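You operate a simulated robot arm through the tools that you are given. There is no shell and no other tool.

The job below is to be done with a simulated robot arm. You get a single attempt, and the scene is never put back.

## Task
Brush the lint off the grey shirt, then rub soap on the patch beside its fold.
Fine: brush and soap go back on their trays. Nothing pinched, dropped or knocked over. A coat counts when it lies all over at full strength: go over it till it gets no stronger. What is to be rubbed or washed off counts as gone when no trace of it is left.

The check looks at the end state, three seconds after you hand in, the way a careful person would. Anything else that was tipped, shoved, dropped, spilled or broken makes it a failure. Flat cloth is picked up by pressing the open fingertips on it (5 to 10 N) and closing them slowly along it; thin cloth reads only 2 to 8 mm in the jaws.

## Robot
A 6-joint arm with a four-finger gripper, fixed in place. Base frame: the origin is at the foot of the arm, x ahead of it, y to its left, z up. Lengths are in cm, angles in degrees, forces in N, time in s.
Its first joint turns from -166.0 to 166.0 degrees. Payload 3.43 kg.
The TCP is the grasp point between the finger pads, 3 cm short of the fingertips. In the tool frame z runs along the fingers and y along their closing line. Largest opening 12 cm; the body of the gripper starts 8.5 cm behind the TCP.
Orientation is that of the tool frame in the base frame, as a unit quaternion [x, y, z, w]. With the fingers straight down and closing along the base's y, the tool's x points along the base's -x, its y along +y and its z along -z.

## Interface
- The arm moves only by the tool arm_command. Its argument "steps" is a list of rows, each an object of numbers (a shift or turn left out is 0, a gripper value left out holds the last): "tx", "ty", "tz": the shift along the base's x, y, z in units of 30 mm (1.0 is 30 mm); "wx", "wy", "wz": the turn, a rotation vector about the base's x, y, z in units of 4 degrees (1.0 is 4 degrees). In form: [{"tx": .., "ty": .., "tz": .., "wx": .., "wy": .., "wz": ..}, ...]. A call has 1 to 20 rows; each row shifts and turns the commanded pose from where the row before left it. "claw" is the opening in per cent of the stroke, from 0 (shut) to 100 (fully open), set as the call begins (left out, the last holds). A call with a number of a shift or a turn outside -1 to 1 is refused whole. Rows are played at 5 a second. More than 5 cm and 8.6 degrees between two rows, or a gripper value outside its range, and nothing of the call is played. Where a pose cannot be reached the arm comes as near as it can. A force on the tool above 40 N (or 10 N above the force at the start of the call, whichever is more), or a blocked arm, ends the call early, and 0.2 s more pass. Each finger halts on what it meets, pressing with about 27 N; the grip force reading is that of the motor and also rises with nothing between the fingers. The clock runs only during rows and for 0.2 s after the last one: add rows that do not move to give the fingers time. It gives the time, the measured TCP pose, the force on the tool (base axes), the opening and the grip force at its end, in the units of the frame above (readings bear some noise), with the torque about the TCP (base axes, N m) and any sound that the robot's microphone picked up.
- Cameras (640 x 400 px; columns grow to the right, rows downward): "scene" is fixed at [22.47, 63.83, 158.15]; the picture's right is [-0.53, -0.85, 0.00], its down [-0.84, 0.53, -0.11] and it looks along [0.09, -0.06, -0.99] (base axes); focal length 293 px, centre (320, 200). "wrist" rides on the gripper at [7.1, -1.7, -12.1] in the tool frame; the picture's right is [0.23, 0.97, 0.00], its down [-0.81, 0.19, -0.55] and it looks along [-0.54, 0.13, 0.83] (tool axes); focal length 275 px, centre (320, 200). There is no depth. A picture from a camera that has moved, and an enlarged one, comes with that camera's place and axes in the base frame and with its lens. The place of the scene camera against the robot may be out by one fixed shift of up to 1.8 cm in any direction.
- grab_frame(camera): a new picture of that camera. No time passes.
- enlarge(camera, box): a new picture of the part [left, top, right, bottom] of that camera's present view, enlarged. No time passes.
- sign_off(): hands the job in; it is judged then, once.

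Places have to be worked out from the pictures, the camera data and where the tool is seen. Open the gripper and draw the arm clear of the work before you hand the job in, unless the task says otherwise.

The tools are called after ">>>" as name(argument=value, ...) on one line, values as JSON. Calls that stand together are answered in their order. arm_command: Moves the arm, as the interface text tells. Its arguments: {"type":"object","properties":{"steps":{"type":"array"},"claw":{"type":"number"}},"required":["steps"]} The other tools are called the same way: grab_frame (camera) takes a picture; enlarge (camera, box) takes an enlarged picture of a part of a camera's view; sign_off () hands the job in.

At the start:

```text
time: 0.0
eef_pos: [7.07, 40.03, 113.67]
tcp_rot: [0.0, 1.0, 0.001, 0.0]
ft_force: [0.5, -0.8, 0.3]
moment: [0.02, 0.01, 0.01]
grip_width: 12.01
gripper_force: 0.2
```

scene: 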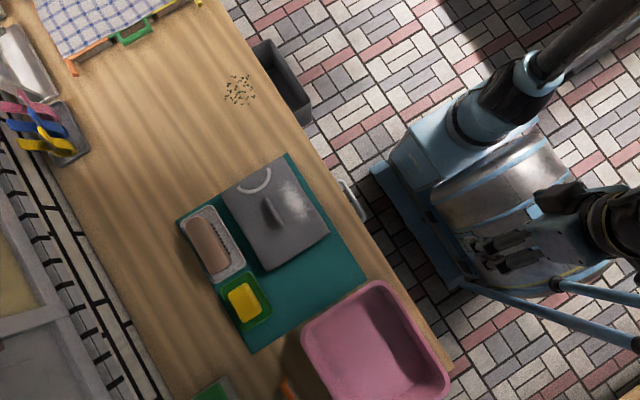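
wrist: 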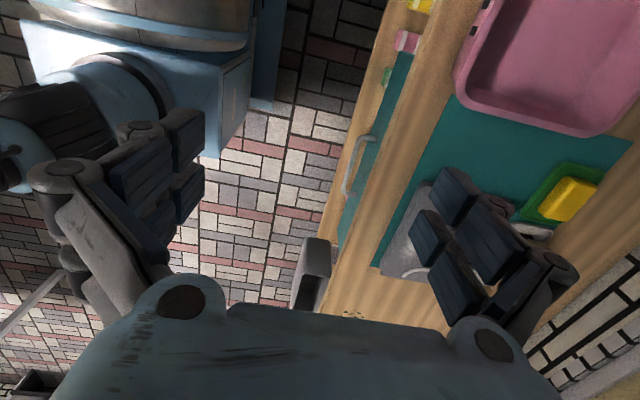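

I start by looking closer at the shirt, brush and soap area of the scene.

>>> enlarge(camera="scene", box=[170, 140, 380, 360])

>>> enlarge(camera="scene", box=[210, 150, 340, 280])

>>> enlarge(camera="scene", box=[0, 0, 320, 200])

>>> enlarge(camera="wrist", box=[320, 0, 640, 340])

```text
1.82 times, centred on (275, 250) of scene
camera zoom: at [22.47, 63.83, 158.15], right [-0.53, -0.85, 0.0], down [-0.84, 0.53, -0.11], along [0.09, -0.06, -0.99], focal length 533 px, centre (402, 109)
```

zoom: 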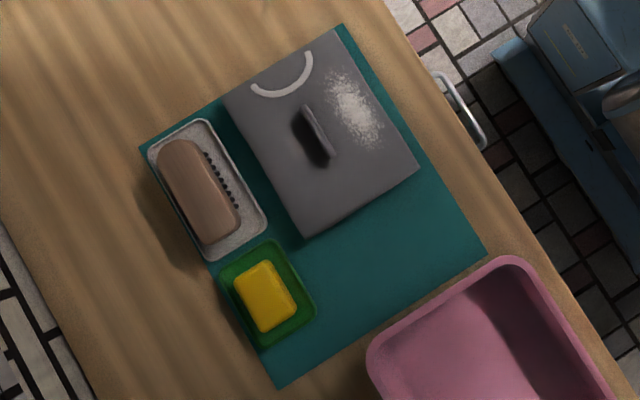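

```text
3.08 times, centred on (275, 215) of scene
camera zoom: at [22.47, 63.83, 158.15], right [-0.53, -0.85, 0.0], down [-0.84, 0.53, -0.11], along [0.09, -0.06, -0.99], focal length 901 px, centre (458, 154)
```

zoom: 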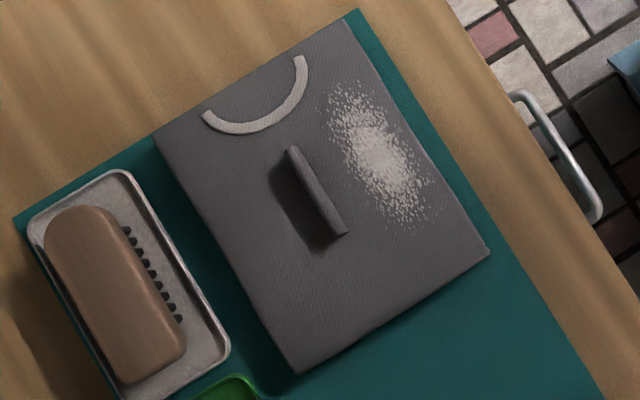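

```text
2.00 times, centred on (160, 100) of scene
camera zoom: at [22.47, 63.83, 158.15], right [-0.53, -0.85, 0.0], down [-0.84, 0.53, -0.11], along [0.09, -0.06, -0.99], focal length 586 px, centre (640, 400)
```

zoom: 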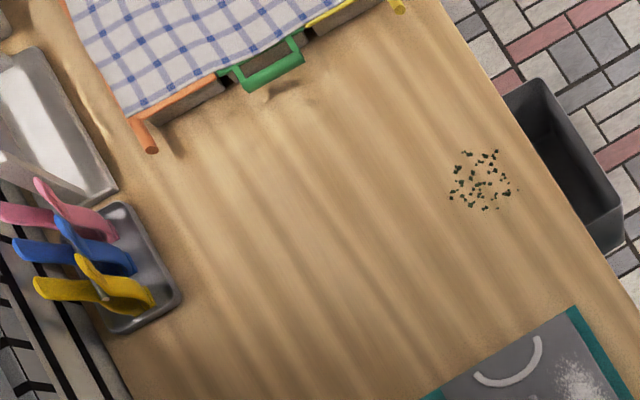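

```text
1.18 times, centred on (480, 170) of wrist
camera zoom: at [-0.11, 38.25, 125.68], right [-0.23, 0.97, 0.0], down [0.81, 0.19, 0.55], along [0.54, 0.13, -0.83], focal length 324 px, centre (132, 235)
```

zoom: 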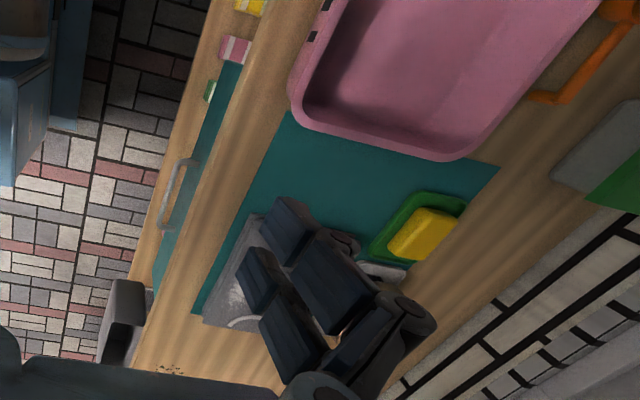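

Rough triangulation puts the table near z = 81, the shirt around x 21–45, y 61–80, the brush near (34.5, 89) and the soap near (17, 89). I look more finely for the patch beside the fold and for the shapes of brush and soap.

>>> enlarge(camera="scene", box=[240, 160, 320, 240])

>>> enlarge(camera="scene", box=[175, 195, 255, 285])

>>> enlarge(camera="scene", box=[205, 260, 285, 350])

>>> enlarge(camera="wrist", box=[380, 140, 580, 290])

>>> enlarge(camera="scene", box=[160, 340, 320, 400])

```text
5.00 times, centred on (280, 200) of scene
camera zoom: at [22.47, 63.83, 158.15], right [-0.53, -0.85, 0.0], down [-0.84, 0.53, -0.11], along [0.09, -0.06, -0.99], focal length 1465 px, centre (520, 200)
```

zoom: 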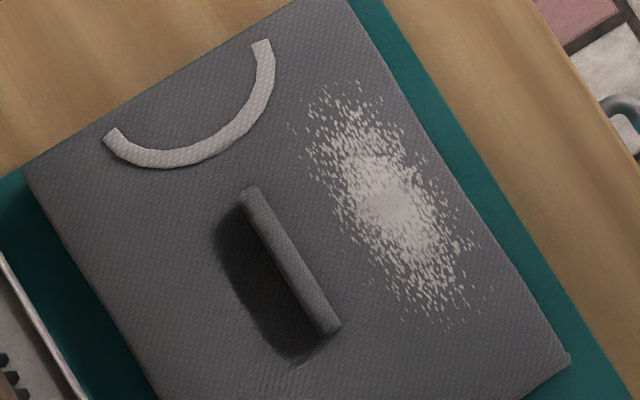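

```text
4.44 times, centred on (215, 240) of scene
camera zoom: at [22.47, 63.83, 158.15], right [-0.53, -0.85, 0.0], down [-0.84, 0.53, -0.11], along [0.09, -0.06, -0.99], focal length 1302 px, centre (787, 22)
```

zoom: 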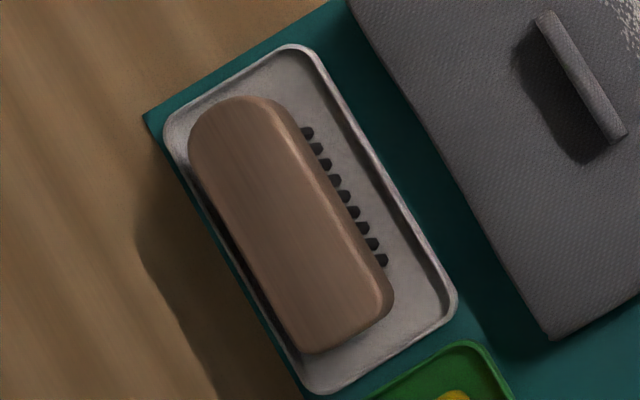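

```text
4.44 times, centred on (245, 305) of scene
camera zoom: at [22.47, 63.83, 158.15], right [-0.53, -0.85, 0.0], down [-0.84, 0.53, -0.11], along [0.09, -0.06, -0.99], focal length 1302 px, centre (653, -267)
```

zoom: 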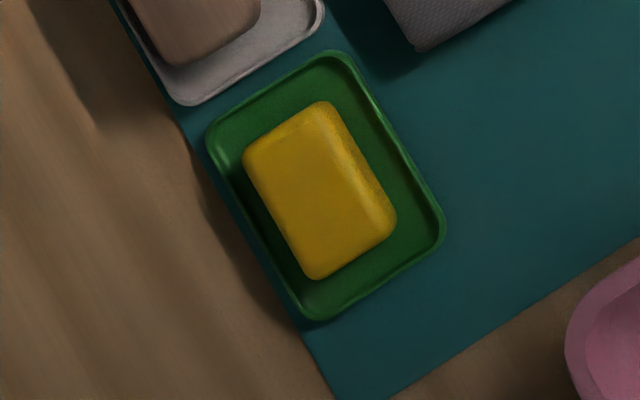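

```text
2.67 times, centred on (480, 215) of wrist
camera zoom: at [-0.11, 38.25, 125.68], right [-0.23, 0.97, 0.0], down [0.81, 0.19, 0.55], along [0.54, 0.13, -0.83], focal length 734 px, centre (-107, 160)
```

zoom: 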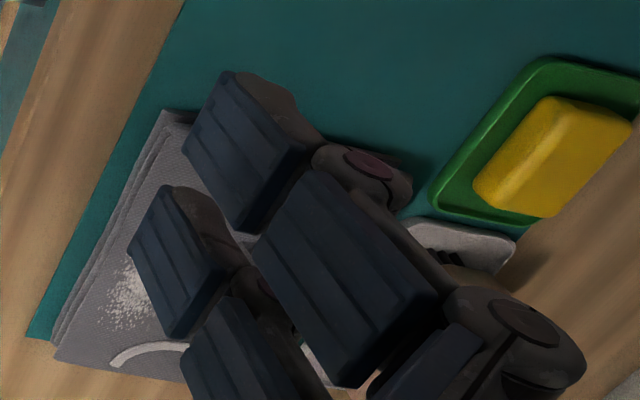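

```text
4.00 times, centred on (240, 370) of scene
camera zoom: at [22.47, 63.83, 158.15], right [-0.53, -0.85, 0.0], down [-0.84, 0.53, -0.11], along [0.09, -0.06, -0.99], focal length 1172 px, centre (640, -480)
```

zoom: 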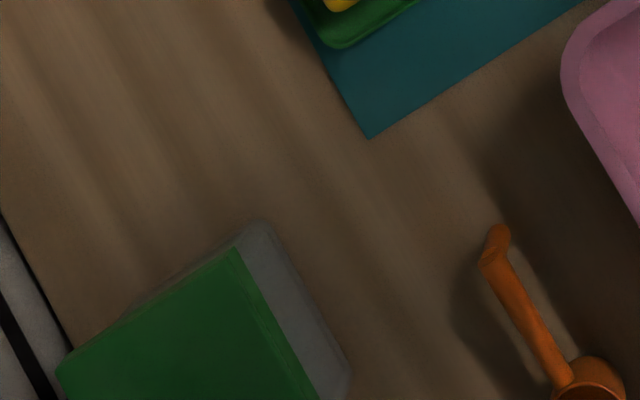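

No other patch is visible besides the lint so far. I move the gripper at the same height toward the shirt to see it and the trays better with the wrist camera and to test the reach.

>>> arm_command(steps=[{"tx": 0.5, "ty": 0.8}, {"tx": 0.5, "ty": 0.8}, {"tx": 0.5, "ty": 0.8}, {"tx": 0.5, "ty": 0.8}, {"tx": 0.5, "ty": 0.8}, {"tx": 0.5, "ty": 0.8}, {"tx": 0.5, "ty": 0.8}, {"tx": 0.5, "ty": 0.8}, {}])

>>> grab_frame(camera="wrist")

>>> grab_frame(camera="scene")

```text
time: 2.0
eef_pos: [17.72, 59.37, 113.87]
tcp_rot: [0.001, 1.0, 0.0, 0.006]
ft_force: [0.4, -0.3, -0.7]
moment: [-0.02, 0.02, 0.0]
grip_width: 12.02
gripper_force: 0.0
```

```text
taken
camera wrist: at [10.24, 57.54, 125.75], right [-0.23, 0.97, 0.0], down [0.8, 0.19, 0.56], along [0.55, 0.13, -0.83], focal length 275 px, centre (320, 200)
```

wrist: 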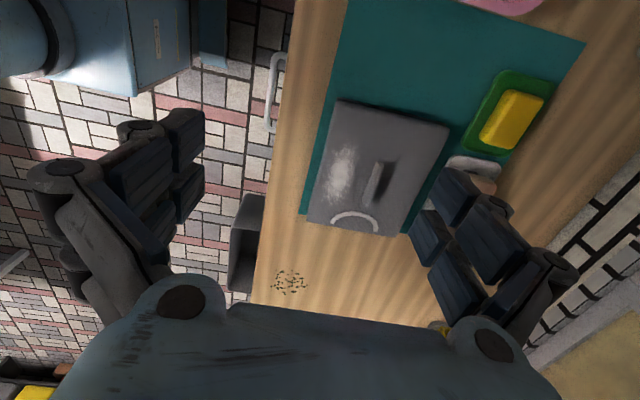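

```text
taken
```

scene: 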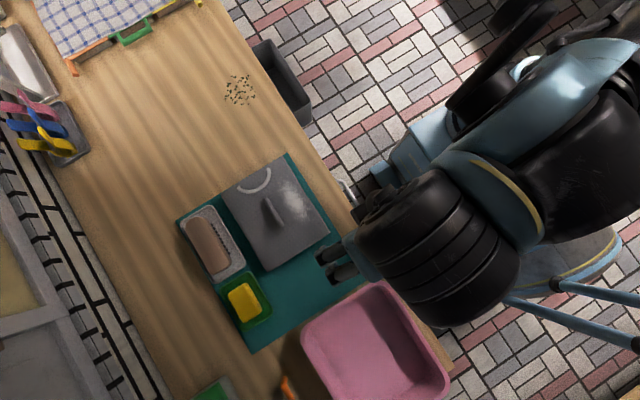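

The arm moved fine. I enlarge the wrist view to measure the shirt, soap and trays from this second viewpoint.

>>> enlarge(camera="wrist", box=[300, 80, 460, 240])

>>> enlarge(camera="wrist", box=[420, 50, 580, 210])

>>> arm_command(steps=[{}])

```text
2.50 times, centred on (380, 160) of wrist
camera zoom: at [10.24, 57.54, 125.75], right [-0.23, 0.97, 0.0], down [0.8, 0.19, 0.56], along [0.55, 0.13, -0.83], focal length 688 px, centre (170, 300)
```

zoom: 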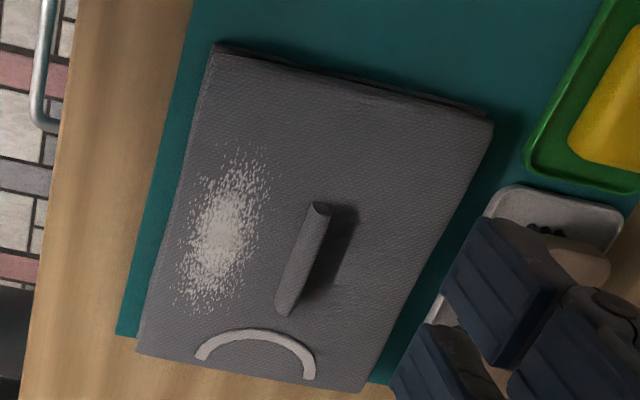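

```text
2.50 times, centred on (500, 130) of wrist
camera zoom: at [10.24, 57.54, 125.75], right [-0.23, 0.97, 0.0], down [0.8, 0.19, 0.56], along [0.55, 0.13, -0.83], focal length 688 px, centre (-130, 375)
```

zoom: 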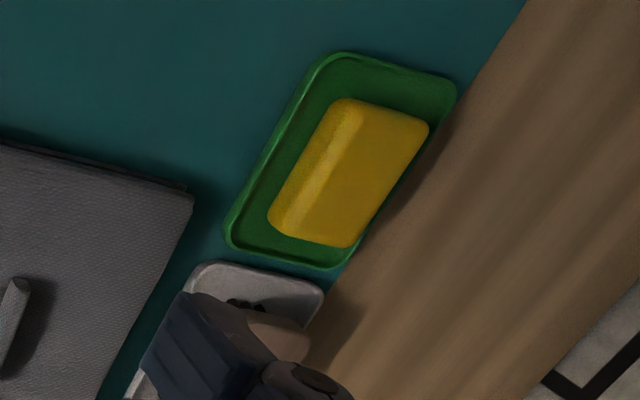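

```text
time: 2.4
eef_pos: [17.62, 59.27, 113.85]
tcp_rot: [0.0, 1.0, 0.001, 0.006]
ft_force: [-0.2, 0.1, 0.7]
moment: [0.0, 0.0, -0.02]
grip_width: 12.02
gripper_force: 0.2
```

The measured x (17.6) is 1.4 cm short of the commanded 19.1 with a small tilt, so something limits the arm here. I probe by moving further out in y to see how the reach behaves.

>>> arm_command(steps=[{"ty": 0.7}, {"ty": 0.7}, {"ty": 0.7}, {"ty": 0.7}, {}, {}])

```text
time: 3.8
eef_pos: [17.78, 67.56, 113.78]
tcp_rot: [0.0, 1.0, 0.001, 0.006]
ft_force: [-0.1, 1.1, -0.1]
moment: [-0.02, 0.01, -0.03]
grip_width: 11.98
gripper_force: 0.0
```

The offset in x (-1.3) stayed while y followed. I probe now with a move along +x and then read again.

>>> arm_command(steps=[{"tx": 0.7}, {"tx": 0.7}, {"tx": 0.7}, {"tx": 0.7}, {}, {}])

```text
time: 5.2
eef_pos: [26.2, 67.66, 113.79]
tcp_rot: [0.0, 1.0, 0.0, 0.006]
ft_force: [0.2, -0.2, -0.1]
moment: [0.0, -0.01, 0.02]
grip_width: 11.99
gripper_force: 0.0
```

So x followed fully; the loss was a one-off, and I just work from measured poses. I correct the 0.7° tilt and look through the wrist camera from here.

>>> arm_command(steps=[{"wy": 0.17}, {}])

>>> grab_frame(camera="wrist")

>>> enlarge(camera="wrist", box=[200, 60, 460, 240])

```text
time: 5.8
eef_pos: [26.04, 67.59, 113.83]
tcp_rot: [-0.001, 1.0, 0.001, 0.0]
ft_force: [0.0, -0.5, 0.2]
moment: [0.01, -0.03, 0.02]
grip_width: 11.99
gripper_force: 0.0
```

```text
taken
camera wrist: at [18.88, 65.75, 125.78], right [-0.23, 0.97, 0.0], down [0.81, 0.19, 0.55], along [0.54, 0.13, -0.83], focal length 275 px, centre (320, 200)
```

wrist: 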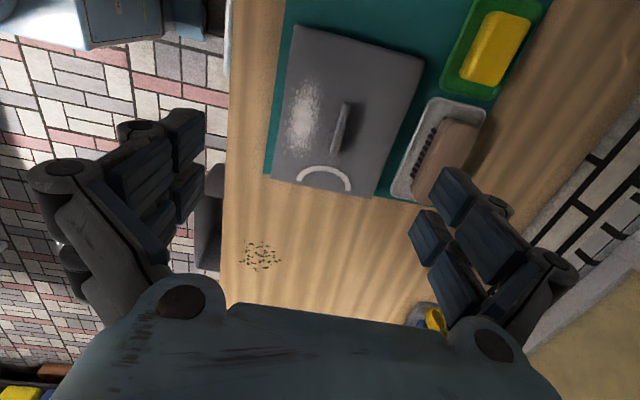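

```text
2.22 times, centred on (330, 150) of wrist
camera zoom: at [18.88, 65.75, 125.78], right [-0.23, 0.97, 0.0], down [0.81, 0.19, 0.55], along [0.54, 0.13, -0.83], focal length 612 px, centre (298, 311)
```

zoom: 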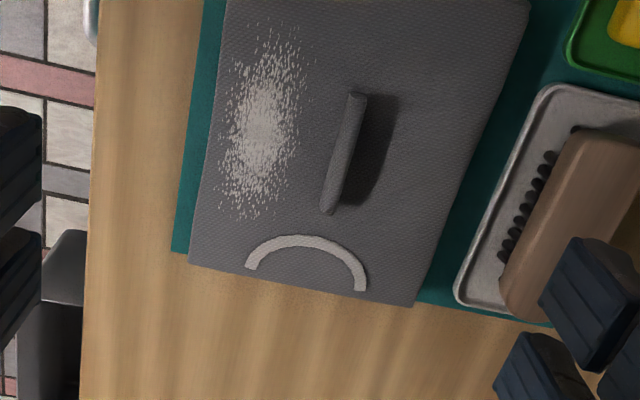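

I shift the arm in +y so the brush and soap come between the fingers in view, for accurate positions.

>>> arm_command(steps=[{"ty": 0.8}, {"ty": 0.8}, {"ty": 0.8}, {"ty": 0.8}, {"ty": 0.8}, {"ty": 0.8}, {}, {}])

>>> grab_frame(camera="wrist")

>>> enlarge(camera="wrist", box=[260, 60, 460, 240])

>>> grab_frame(camera="scene")

```text
time: 7.6
eef_pos: [26.12, 82.05, 113.87]
tcp_rot: [0.0, 1.0, 0.001, -0.001]
ft_force: [0.3, -0.6, 0.6]
moment: [0.02, 0.0, 0.01]
grip_width: 12.01
gripper_force: 0.1
```

```text
taken
camera wrist: at [18.92, 80.25, 125.8], right [-0.23, 0.97, 0.0], down [0.81, 0.19, 0.55], along [0.54, 0.13, -0.83], focal length 275 px, centre (320, 200)
```

wrist: 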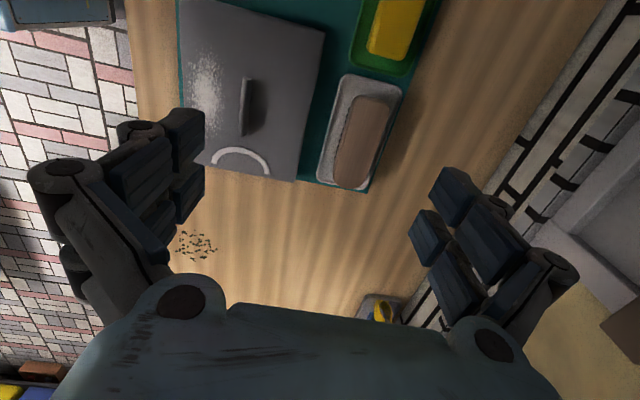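

```text
2.22 times, centred on (360, 150) of wrist
camera zoom: at [18.92, 80.25, 125.8], right [-0.23, 0.97, 0.0], down [0.81, 0.19, 0.55], along [0.54, 0.13, -0.83], focal length 612 px, centre (231, 311)
```

zoom: 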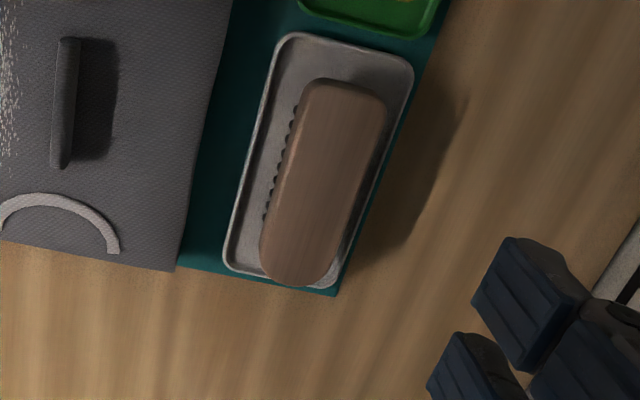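

```text
taken
```

scene: 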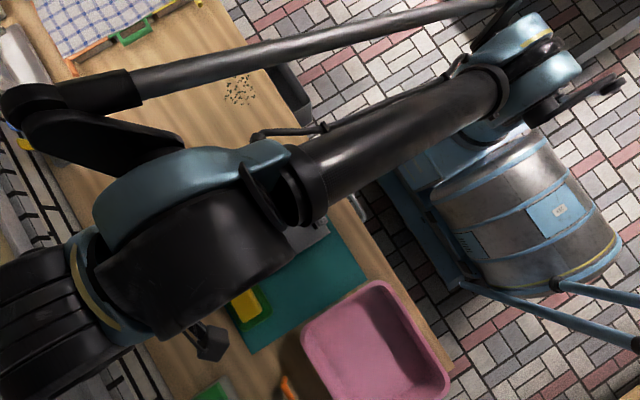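

Triangulating the wrist views: shirt top z≈83, lint centred near (32.5, 66) spanning x 26–39.5, y 63.3–68.7; fold ridge at y≈72, x 28–37, top z≈84.4; brush near (33.5, 90.3). Before grasping, I test whether the arm can get low over the shirt with the tool straight down.

>>> arm_command(steps=[{"tx": 0.27, "ty": -0.67}, {"tx": 0.27, "ty": -0.67}, {"tx": 0.27, "ty": -0.67}, {"tx": 0.27, "ty": -0.67}, {"tx": 0.27, "ty": -0.67}, {"tx": 0.27, "ty": -0.67}, {"tx": 0.27, "ty": -0.67}, {"tx": 0.27, "ty": -0.67}, {"tz": -0.7}, {"tz": -0.7}, {"tz": -0.7}, {"tz": -0.7}, {"tz": -0.7}, {"tz": -0.7}, {}, {}])

```text
time: 11.0
eef_pos: [32.77, 66.01, 101.07]
tcp_rot: [0.001, 1.0, 0.001, 0.0]
ft_force: [0.2, 0.3, 0.3]
moment: [0.0, 0.01, -0.02]
grip_width: 12.0
gripper_force: 0.0
```

Reached exactly with the tool straight down at z=101. I go down further to z≈91 (fingertips 88, still clear of the fold at 84.4).

>>> arm_command(steps=[{"tz": -0.5}, {"tz": -0.5}, {"tz": -0.5}, {"tz": -0.5}, {"tz": -0.5}, {"tz": -0.5}, {"tz": -0.4}, {}, {}])

>>> grab_frame(camera="wrist")

>>> grab_frame(camera="scene")

```text
time: 13.0
eef_pos: [32.64, 65.93, 91.0]
tcp_rot: [0.0, 1.0, 0.001, 0.0]
ft_force: [-0.1, 0.4, -1.2]
moment: [-0.02, -0.04, -0.01]
grip_width: 12.02
gripper_force: 0.0
```

```text
taken
camera wrist: at [25.41, 64.2, 102.98], right [-0.23, 0.97, 0.0], down [0.81, 0.19, 0.55], along [0.54, 0.13, -0.83], focal length 275 px, centre (320, 200)
```

wrist: 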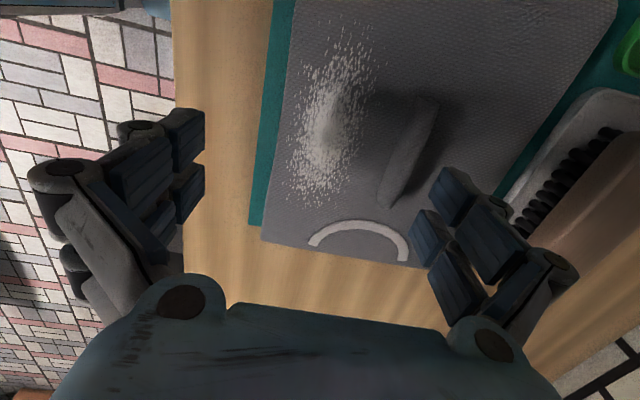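

```text
taken
```

scene: 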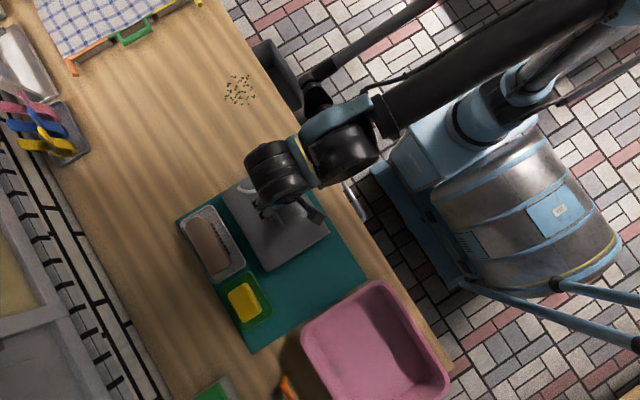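

The low reach over the shirt works. I enlarge this close view for the lint, fold and the brush's side profile.

>>> enlarge(camera="wrist", box=[240, 0, 460, 280])

>>> enlarge(camera="wrist", box=[480, 60, 640, 260])

```text
1.43 times, centred on (350, 140) of wrist
camera zoom: at [25.41, 64.2, 102.98], right [-0.23, 0.97, 0.0], down [0.81, 0.19, 0.55], along [0.54, 0.13, -0.83], focal length 393 px, centre (277, 286)
```

zoom: 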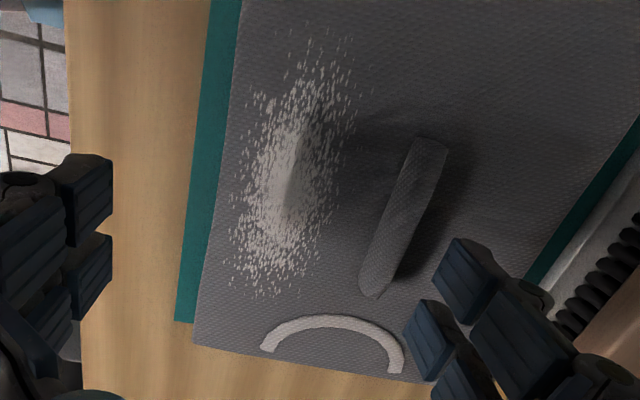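

```text
2.00 times, centred on (560, 160) of wrist
camera zoom: at [25.41, 64.2, 102.98], right [-0.23, 0.97, 0.0], down [0.81, 0.19, 0.55], along [0.54, 0.13, -0.83], focal length 551 px, centre (-160, 280)
```

zoom: 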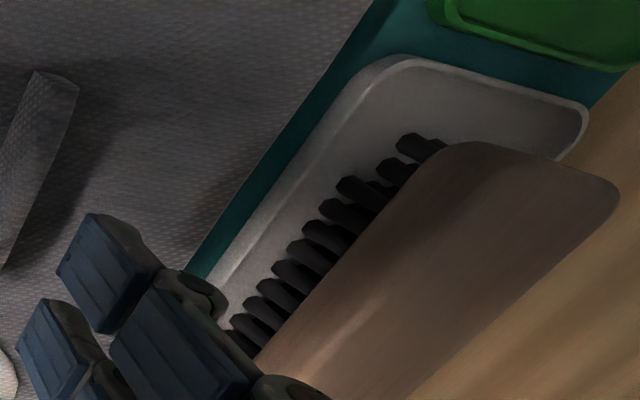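

Lint confirmed at x 25.4–39.5, y 63.5–68.6; tray floor near z 81.5 with the brush block's lower edge near z 83.3. I rise and move over the brush.

>>> arm_command(steps=[{"tz": 0.8}, {"tz": 0.8}, {"tz": 0.8}, {"tz": 0.6}, {"ty": 0.8}, {"ty": 0.8}, {"ty": 0.8}, {"ty": 0.8}, {"ty": 0.8}, {"ty": 0.8}, {"ty": 0.8}, {"ty": 0.8}, {"ty": 0.8}, {"ty": 0.8}, {"tx": 0.2, "ty": 0.15}, {}, {}])

>>> grab_frame(camera="wrist")

>>> enlarge(camera="wrist", box=[200, 40, 440, 260])

```text
time: 16.6
eef_pos: [33.19, 90.43, 99.93]
tcp_rot: [0.0, 1.0, 0.001, 0.0]
ft_force: [-0.3, 0.2, 0.1]
moment: [-0.01, -0.02, 0.01]
grip_width: 12.0
gripper_force: 0.0
```

```text
taken
camera wrist: at [25.98, 88.73, 111.89], right [-0.23, 0.97, 0.0], down [0.81, 0.19, 0.55], along [0.54, 0.13, -0.83], focal length 275 px, centre (320, 200)
```

wrist: 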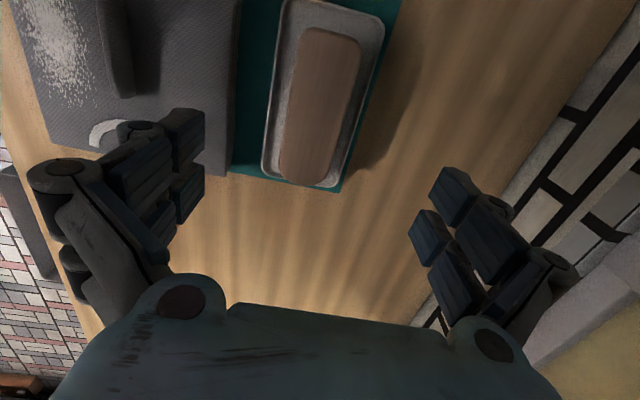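

```text
1.82 times, centred on (320, 150) of wrist
camera zoom: at [25.98, 88.73, 111.89], right [-0.23, 0.97, 0.0], down [0.81, 0.19, 0.55], along [0.54, 0.13, -0.83], focal length 500 px, centre (320, 291)
```

zoom: 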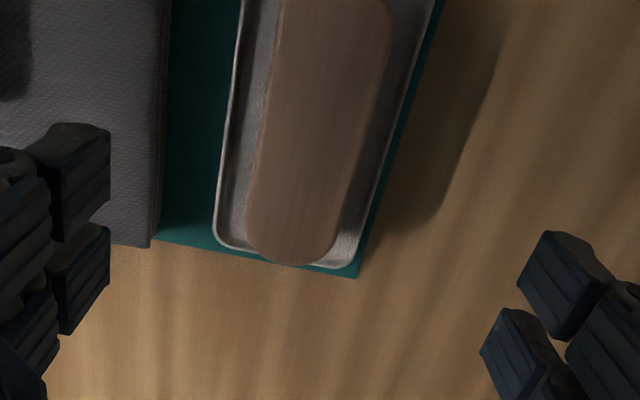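

The brush spans x≈26.8–42.0, y≈87.6–92.9, block z≈83.3–85.8, and the tray spans y≈85.3–95.2 with its rim near z 82.1. I partly close to 8 cm, centre over (34.4, 90.3), and descend to z≈89.5 for a check.

>>> arm_command(claw=66.7, steps=[{"tx": 0.4, "ty": -0.05}, {"tz": -0.5}, {"tz": -0.5}, {"tz": -0.5}, {"tz": -0.5}, {"tz": -0.5}, {"tz": -0.5}, {"tz": -0.5}, {}, {}])

>>> grab_frame(camera="wrist")

>>> grab_frame(camera="scene")

```text
time: 18.8
eef_pos: [34.34, 90.06, 89.47]
tcp_rot: [0.0, 1.0, 0.0, 0.0]
ft_force: [0.2, -0.7, 0.1]
moment: [0.02, 0.0, 0.01]
grip_width: 7.98
gripper_force: 0.1
```

```text
taken
camera wrist: at [27.16, 88.4, 101.41], right [-0.23, 0.97, 0.0], down [0.81, 0.19, 0.55], along [0.54, 0.13, -0.83], focal length 275 px, centre (320, 200)
```

wrist: 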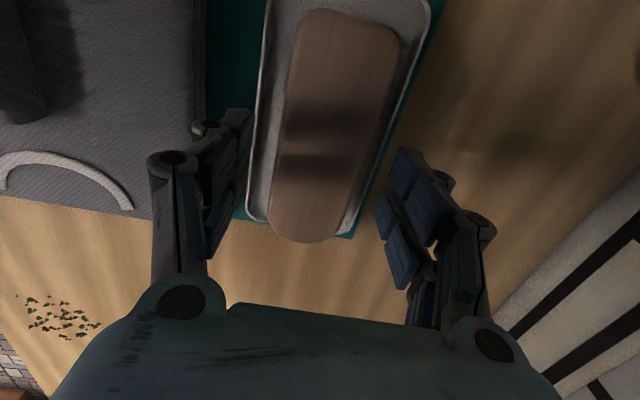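

```text
taken
```

scene: 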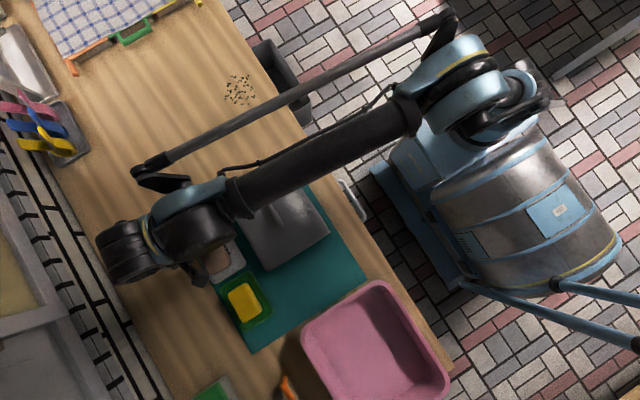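

The brush centre confirms at about (34.4, 90.1), matching the TCP. I descend the last 3.5 cm slowly to TCP z≈85.95 (fingertips ≈82.95, above the tray rim).

>>> arm_command(steps=[{"tz": -0.25}, {"tz": -0.25}, {"tz": -0.25}, {"tz": -0.2}, {"tz": -0.12}, {"tz": -0.1}, {}, {}])

>>> grab_frame(camera="wrist")

```text
time: 20.6
eef_pos: [34.24, 90.14, 85.89]
tcp_rot: [0.0, 1.0, 0.001, 0.0]
ft_force: [0.2, 0.4, 0.0]
moment: [0.02, 0.0, -0.02]
grip_width: 7.98
gripper_force: 0.0
```

```text
taken
camera wrist: at [27.12, 88.46, 97.94], right [-0.23, 0.97, 0.0], down [0.81, 0.19, 0.55], along [0.54, 0.13, -0.83], focal length 275 px, centre (320, 200)
```

wrist: 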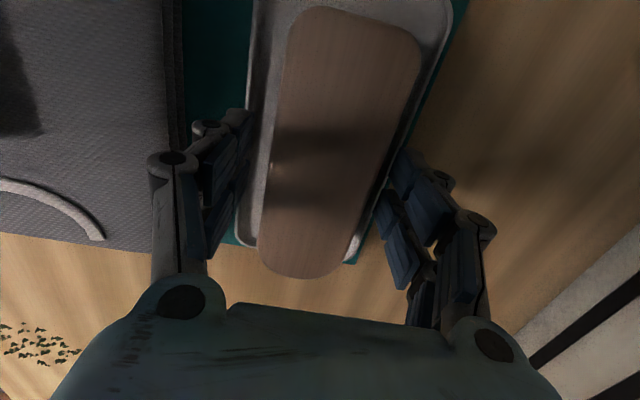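

No contact on the way down. I close the fingers in stages, first to 6 cm, then onto the brush block.

>>> arm_command(claw=50, steps=[{}, {}])

>>> arm_command(claw=35, steps=[{}, {}, {}, {}])

>>> grab_frame(camera="wrist")

```text
time: 21.2
eef_pos: [34.29, 90.16, 85.98]
tcp_rot: [0.0, 1.0, 0.001, 0.0]
ft_force: [0.7, 1.3, -0.3]
moment: [0.0, 0.01, -0.02]
grip_width: 5.99
gripper_force: 0.1
```

```text
time: 22.2
eef_pos: [34.35, 90.24, 85.84]
tcp_rot: [0.0, 1.0, 0.001, 0.0]
ft_force: [0.1, -0.6, 0.7]
moment: [-0.01, -0.01, -0.01]
grip_width: 5.56
gripper_force: 26.7
```

```text
taken
camera wrist: at [27.12, 88.45, 97.95], right [-0.23, 0.97, 0.0], down [0.81, 0.19, 0.55], along [0.54, 0.13, -0.83], focal length 275 px, centre (320, 200)
```

wrist: 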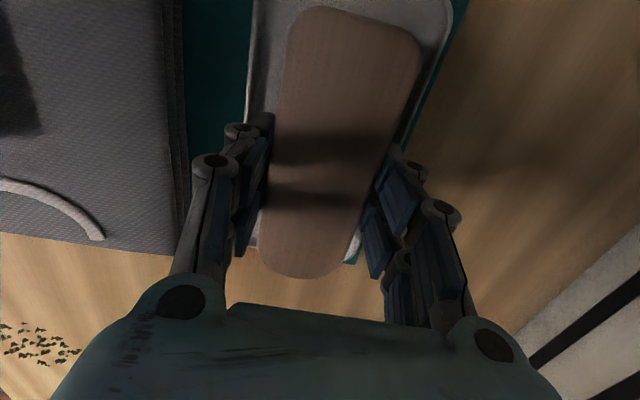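

Gripped at 5.56 cm with 27 N. I note the return pose (34.3, 90.2, 85.9) and lift gently.

>>> arm_command(steps=[{"tz": 0.1}, {"tz": 0.2}, {"tz": 0.3}, {"tz": 0.4}, {"tz": 0.4}, {"tz": 0.3}, {"tz": 0.2}, {}, {}])

>>> grab_frame(camera="wrist")

>>> grab_frame(camera="scene")

```text
time: 24.2
eef_pos: [34.28, 90.18, 91.72]
tcp_rot: [0.0, 1.0, 0.0, 0.0]
ft_force: [-0.3, -0.6, -1.2]
moment: [0.0, -0.02, -0.01]
grip_width: 5.53
gripper_force: 26.5
```

```text
taken
camera wrist: at [27.16, 88.45, 103.69], right [-0.23, 0.97, 0.0], down [0.81, 0.19, 0.55], along [0.54, 0.13, -0.83], focal length 275 px, centre (320, 200)
```

wrist: 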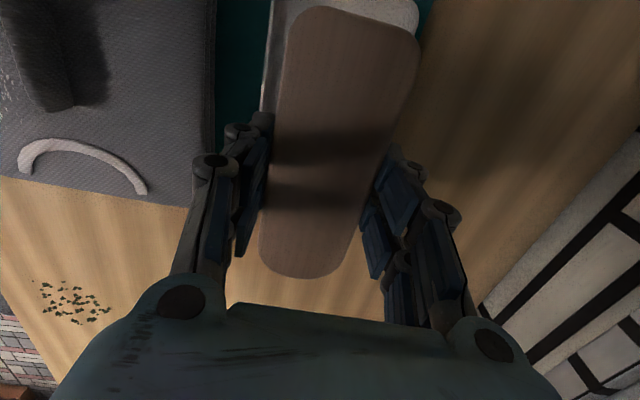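

```text
taken
```

scene: 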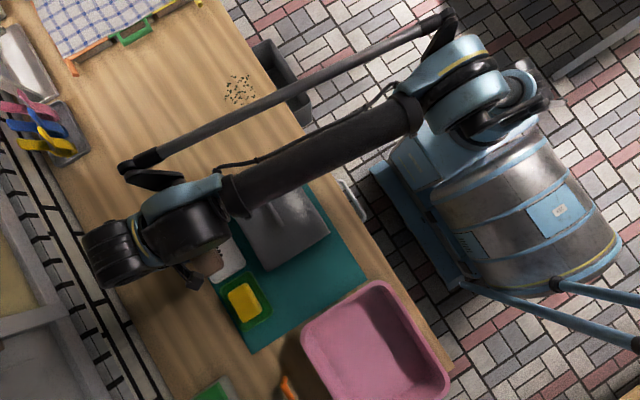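

The brush is held level. I carry it across to above the lint at about (32.4, 66.0), staying well above the fold.

>>> arm_command(steps=[{"tz": 0.4}, {"tz": 0.2, "ty": -0.3}, {"tx": -0.055, "ty": -0.67}, {"tx": -0.055, "ty": -0.67}, {"tx": -0.055, "ty": -0.67}, {"tx": -0.055, "ty": -0.67}, {"tx": -0.055, "ty": -0.67}, {"tx": -0.055, "ty": -0.67}, {"tx": -0.055, "ty": -0.67}, {"tx": -0.055, "ty": -0.67}, {"tx": -0.055, "ty": -0.67}, {"tx": -0.055, "ty": -0.67}, {"tx": -0.055, "ty": -0.67}, {"ty": -0.3}, {}, {}])

>>> grab_frame(camera="wrist")

```text
time: 27.6
eef_pos: [32.66, 66.32, 93.43]
tcp_rot: [0.0, 1.0, 0.001, 0.0]
ft_force: [0.1, -0.2, -1.5]
moment: [0.01, -0.01, 0.0]
grip_width: 5.56
gripper_force: 26.7
```

```text
taken
camera wrist: at [25.5, 64.52, 105.44], right [-0.23, 0.97, 0.0], down [0.81, 0.19, 0.55], along [0.54, 0.13, -0.83], focal length 275 px, centre (320, 200)
```

wrist: 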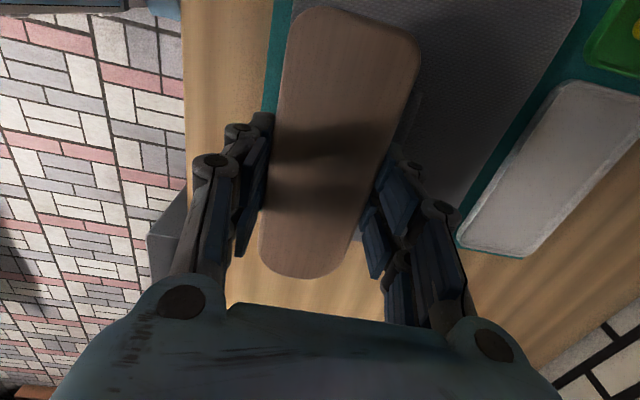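

I lower to about 1 cm above the expected contact (TCP z≈88.4), then I'll feel for contact.

>>> arm_command(steps=[{"tz": -0.35}, {"tz": -0.35}, {"tz": -0.35}, {"tz": -0.3}, {"tz": -0.2}, {"tz": -0.12}, {}, {}])

>>> arm_command(steps=[{"tz": -0.06, "ty": -0.03}, {"tz": -0.06}, {"tz": -0.05}, {}])

```text
time: 29.4
eef_pos: [32.63, 66.31, 88.43]
tcp_rot: [0.0, 1.0, 0.002, 0.001]
ft_force: [0.6, 1.6, 25.6]
moment: [0.12, -0.02, 0.02]
grip_width: 5.5
gripper_force: 27.1
```

```text
time: 30.4
eef_pos: [32.67, 66.22, 88.0]
tcp_rot: [0.0, 1.0, 0.002, 0.0]
ft_force: [-3.6, 7.3, 24.2]
moment: [0.2, 0.09, 0.01]
grip_width: 5.52
gripper_force: 27.3
```

Contact came earlier than I estimated and force is 25 N, too firm. I ease up right away in small steps and read the force.

>>> arm_command(steps=[{"tz": 0.1}, {}])

```text
time: 31.0
eef_pos: [32.66, 66.19, 88.22]
tcp_rot: [-0.001, 1.0, 0.001, 0.0]
ft_force: [0.4, -0.2, -2.2]
moment: [0.05, -0.01, 0.01]
grip_width: 5.48
gripper_force: 26.7
```

Free again at z=88.22, so the brush has probably slid a few mm up in the grip. I look at it.

>>> grab_frame(camera="wrist")

>>> grab_frame(camera="scene")

>>> enlarge(camera="scene", box=[210, 150, 340, 280])

```text
taken
camera wrist: at [25.43, 64.43, 100.13], right [-0.23, 0.97, 0.0], down [0.81, 0.19, 0.55], along [0.54, 0.13, -0.83], focal length 275 px, centre (320, 200)
```

wrist: 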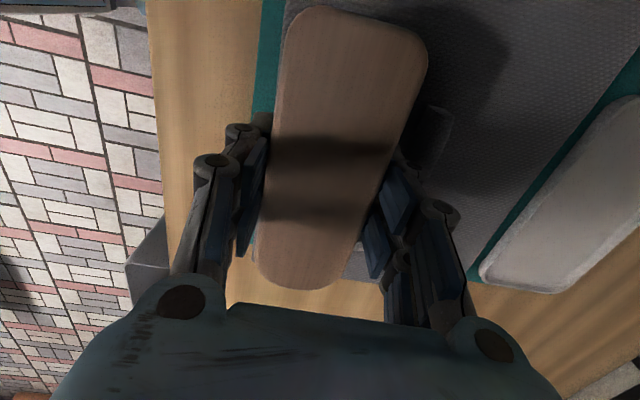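

```text
taken
```

scene: 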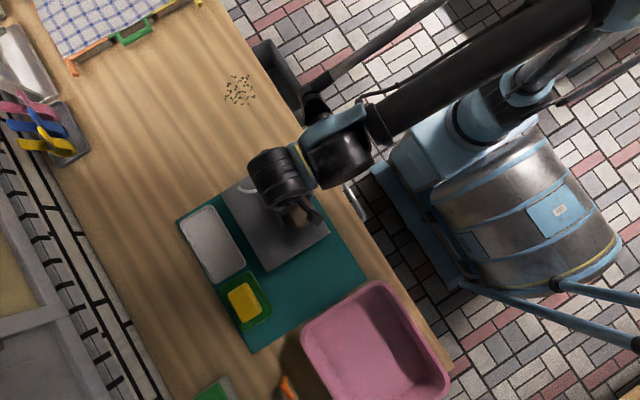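

```text
3.08 times, centred on (275, 215) of scene
camera zoom: at [22.47, 63.83, 158.15], right [-0.53, -0.85, 0.0], down [-0.84, 0.53, -0.11], along [0.09, -0.06, -0.99], focal length 901 px, centre (458, 154)
```

zoom: 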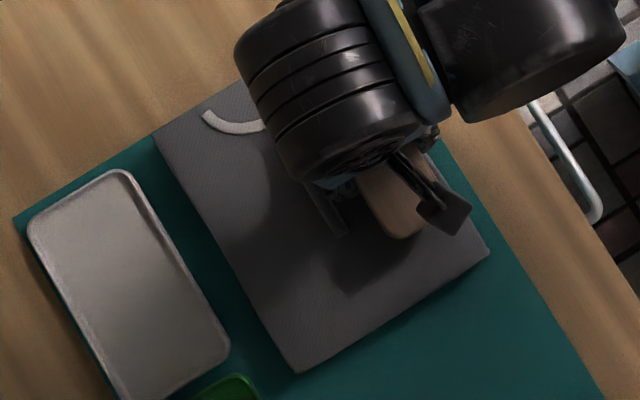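

The brush rode up only slightly in the grip and is still level. I lower in sub-millimetre steps to find a light contact.

>>> arm_command(steps=[{"tz": -0.03}, {}])

```text
time: 31.6
eef_pos: [32.58, 66.22, 88.13]
tcp_rot: [0.001, 1.0, 0.001, 0.0]
ft_force: [-0.2, -0.9, -1.6]
moment: [0.01, 0.01, -0.03]
grip_width: 5.49
gripper_force: 27.1
```

>>> arm_command(steps=[{"tz": -0.03}, {}])

```text
time: 32.2
eef_pos: [32.7, 66.15, 87.89]
tcp_rot: [0.001, 1.0, 0.001, 0.0]
ft_force: [0.8, -0.1, 0.4]
moment: [-0.03, -0.07, 0.03]
grip_width: 5.49
gripper_force: 27.0
```

Light contact begins (about +2 N) at z≈88.0. A touch lower.

>>> arm_command(steps=[{"tz": -0.02}, {}])

```text
time: 32.8
eef_pos: [32.6, 66.25, 88.14]
tcp_rot: [0.001, 1.0, 0.001, 0.0]
ft_force: [0.3, 1.2, 11.4]
moment: [-0.02, 0.04, 0.01]
grip_width: 5.48
gripper_force: 27.2
```

Contact is stiff (about 18 N/mm). I back off 0.3 mm to hold roughly 6–7 N and make a short first stroke along x to see how forces behave.

>>> arm_command(steps=[{"tz": -0.0, "tx": 0.1}, {"tz": 0.01, "tx": 0.2}, {"tx": 0.3}, {"tx": 0.3}, {}])

```text
time: 34.0
eef_pos: [35.38, 66.28, 88.05]
tcp_rot: [0.0, 1.0, 0.001, 0.0]
ft_force: [0.4, 0.6, -0.7]
moment: [0.0, 0.01, 0.02]
grip_width: 5.5
gripper_force: 27.1
```

Force fell to nearly nothing there. I press 0.5 mm more and stroke back along −x.

>>> arm_command(steps=[{"tz": -0.015}, {"tx": -0.2}, {"tx": -0.3}, {"tx": -0.3}, {"tx": -0.3}])

```text
time: 35.2
eef_pos: [32.02, 66.19, 88.19]
tcp_rot: [0.0, 1.0, 0.002, 0.001]
ft_force: [0.4, 0.0, -1.2]
moment: [-0.02, -0.02, -0.01]
grip_width: 5.48
gripper_force: 27.0
```

Still nearly free. I lower another 0.6 mm and continue the stroke toward −x.

>>> arm_command(steps=[{"tz": -0.02}, {"tx": -0.2}, {"tx": -0.3}, {"tx": -0.3}])

```text
time: 36.2
eef_pos: [29.61, 66.19, 87.96]
tcp_rot: [0.0, 1.0, 0.001, 0.0]
ft_force: [2.1, -0.2, 3.8]
moment: [-0.01, -0.04, 0.05]
grip_width: 5.51
gripper_force: 26.1
```

Now about 5 N contact with 2 N friction. I stroke over the full range in x and back.

>>> arm_command(steps=[{"tx": 0.2}, {"tx": 0.3}, {"tx": 0.35}, {"tx": 0.35}, {"tx": 0.35}, {"tx": 0.3}, {"tx": 0.2}])

```text
time: 37.8
eef_pos: [35.73, 66.3, 88.01]
tcp_rot: [0.0, 1.0, 0.0, -0.001]
ft_force: [-1.4, -0.6, 4.0]
moment: [-0.03, 0.02, -0.02]
grip_width: 5.5
gripper_force: 27.4
```

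Steady at about 5.5 N of contact. I continue back and forth over the lint, shifting y slightly to cover its whole width.

>>> arm_command(steps=[{"tx": -0.2}, {"tx": -0.35}, {"tx": -0.35}, {"tx": -0.35}, {"tx": -0.35}, {"tx": -0.35}, {"tx": -0.2}, {"tx": 0.2, "ty": -0.05}, {"tx": 0.35, "ty": -0.05}, {"tx": 0.35, "ty": -0.05}, {"tx": 0.35}, {"tx": 0.35}, {"tx": 0.35}, {"tx": 0.2}])

>>> grab_frame(camera="scene")

>>> enlarge(camera="scene", box=[240, 160, 320, 240])

>>> grab_frame(camera="wrist")

```text
time: 40.8
eef_pos: [36.01, 65.83, 87.89]
tcp_rot: [0.0, 1.0, 0.001, 0.0]
ft_force: [-1.3, 0.6, 0.6]
moment: [0.03, 0.14, -0.05]
grip_width: 5.49
gripper_force: 27.2
```

```text
taken
```

scene: 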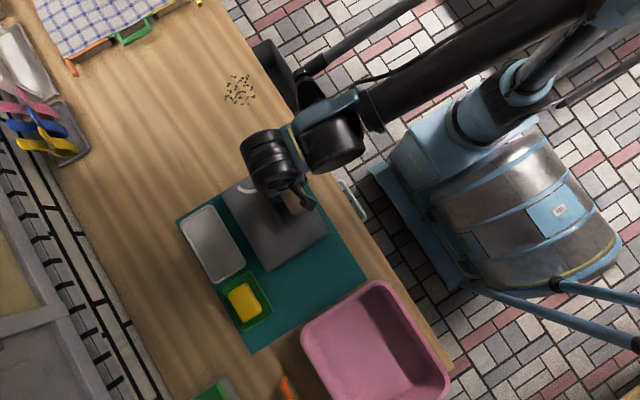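

```text
5.00 times, centred on (280, 200) of scene
camera zoom: at [22.47, 63.83, 158.15], right [-0.53, -0.85, 0.0], down [-0.84, 0.53, -0.11], along [0.09, -0.06, -0.99], focal length 1465 px, centre (520, 200)
```

zoom: 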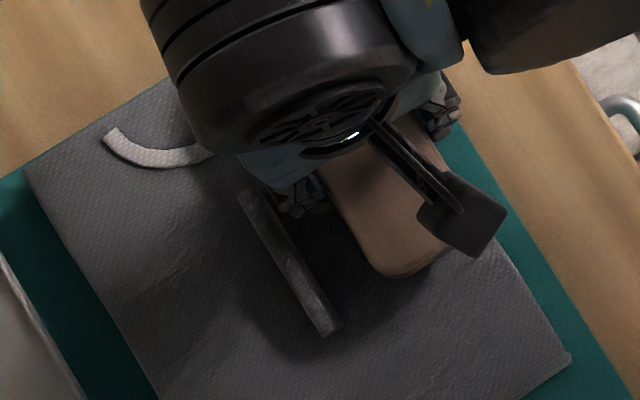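

```text
taken
camera wrist: at [28.63, 64.06, 99.9], right [-0.23, 0.97, 0.0], down [0.81, 0.19, 0.55], along [0.54, 0.13, -0.83], focal length 275 px, centre (320, 200)
```

wrist: 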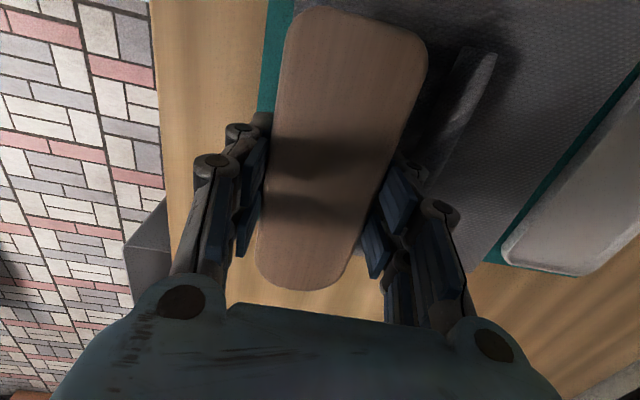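

The fold now seems to show some light flecks, so I lift the brush and move aside to inspect the lint area and the fold.

>>> arm_command(steps=[{"tz": 0.1}, {"tz": 0.4}, {"tz": 0.7}, {"tz": 0.7}, {"tz": 0.5, "ty": -0.4}, {"ty": -0.7}, {"ty": -0.7}, {"ty": -0.7}, {"ty": -0.5}, {}, {}])

>>> grab_frame(camera="wrist")

>>> enlarge(camera="wrist", box=[380, 0, 620, 200])

>>> enlarge(camera="scene", box=[230, 150, 330, 250])

```text
time: 43.2
eef_pos: [35.78, 56.71, 95.16]
tcp_rot: [0.0, 1.0, 0.001, 0.0]
ft_force: [0.1, -0.7, -1.7]
moment: [-0.02, 0.0, -0.01]
grip_width: 5.48
gripper_force: 27.1
```

```text
taken
camera wrist: at [28.56, 54.94, 107.17], right [-0.23, 0.97, 0.0], down [0.81, 0.19, 0.55], along [0.54, 0.13, -0.83], focal length 275 px, centre (320, 200)
```

wrist: 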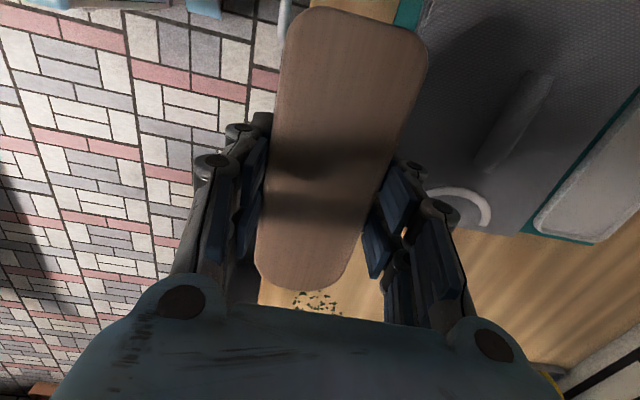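

```text
2.00 times, centred on (500, 100) of wrist
camera zoom: at [28.56, 54.94, 107.17], right [-0.23, 0.97, 0.0], down [0.81, 0.19, 0.55], along [0.54, 0.13, -0.83], focal length 551 px, centre (-40, 400)
```

zoom: 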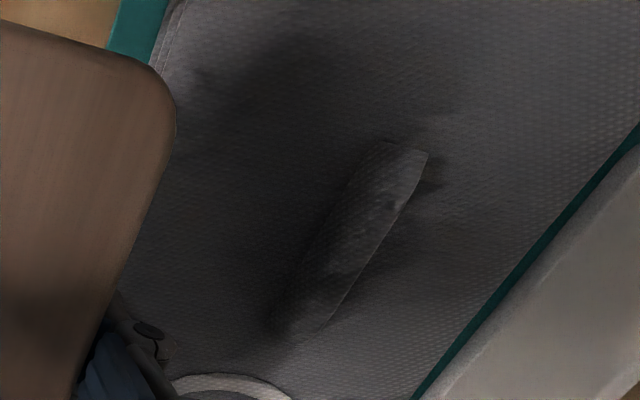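

```text
4.00 times, centred on (280, 200) of scene
camera zoom: at [22.47, 63.83, 158.15], right [-0.53, -0.85, 0.0], down [-0.84, 0.53, -0.11], along [0.09, -0.06, -0.99], focal length 1172 px, centre (480, 200)
```

zoom: 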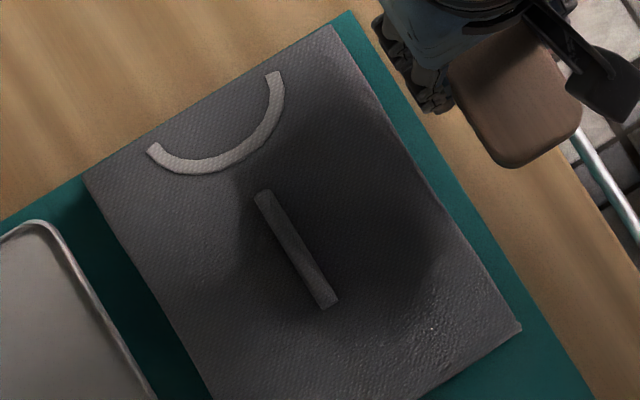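

In shadow the lint appears gone, with maybe a few flecks at the near end. The arm's shadow hides detail, so I move up and to −x, out of the light path, to inspect.

>>> arm_command(steps=[{"tz": 0.8}, {"tz": 0.8}, {"tz": 0.8}, {"tz": 0.6, "tx": -0.4}, {"tx": -0.8}, {"tx": -0.8}, {"tx": -0.8}, {"tx": -0.8}, {"tx": -0.8}, {"tx": -0.8}, {"tx": -0.8}, {"tx": -0.8}, {"tx": -0.8}, {}, {}])

>>> grab_frame(camera="scene")

>>> enlarge(camera="scene", box=[230, 150, 330, 250])

>>> grab_frame(camera="wrist")

```text
time: 46.4
eef_pos: [12.98, 56.69, 103.92]
tcp_rot: [0.0, 1.0, 0.001, 0.0]
ft_force: [0.3, 0.4, -0.3]
moment: [0.02, 0.0, 0.03]
grip_width: 5.48
gripper_force: 27.3
```

```text
taken
```

scene: 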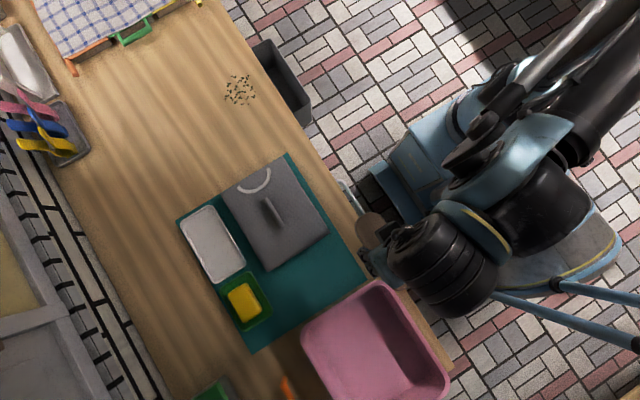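

```text
4.00 times, centred on (280, 200) of scene
camera zoom: at [22.47, 63.83, 158.15], right [-0.53, -0.85, 0.0], down [-0.84, 0.53, -0.11], along [0.09, -0.06, -0.99], focal length 1172 px, centre (480, 200)
```

zoom: 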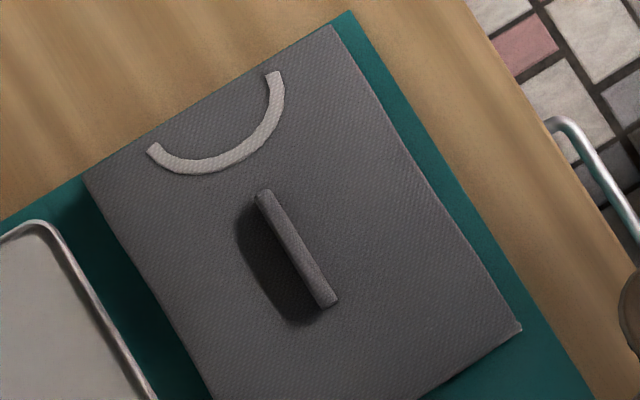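

```text
taken
camera wrist: at [5.74, 54.91, 115.91], right [-0.23, 0.97, 0.0], down [0.81, 0.19, 0.55], along [0.54, 0.13, -0.83], focal length 275 px, centre (320, 200)
```

wrist: 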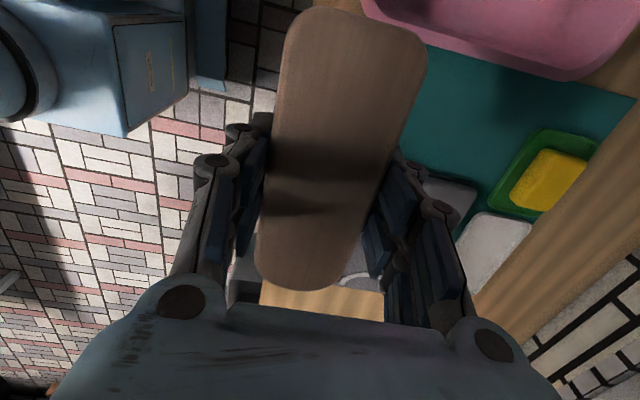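

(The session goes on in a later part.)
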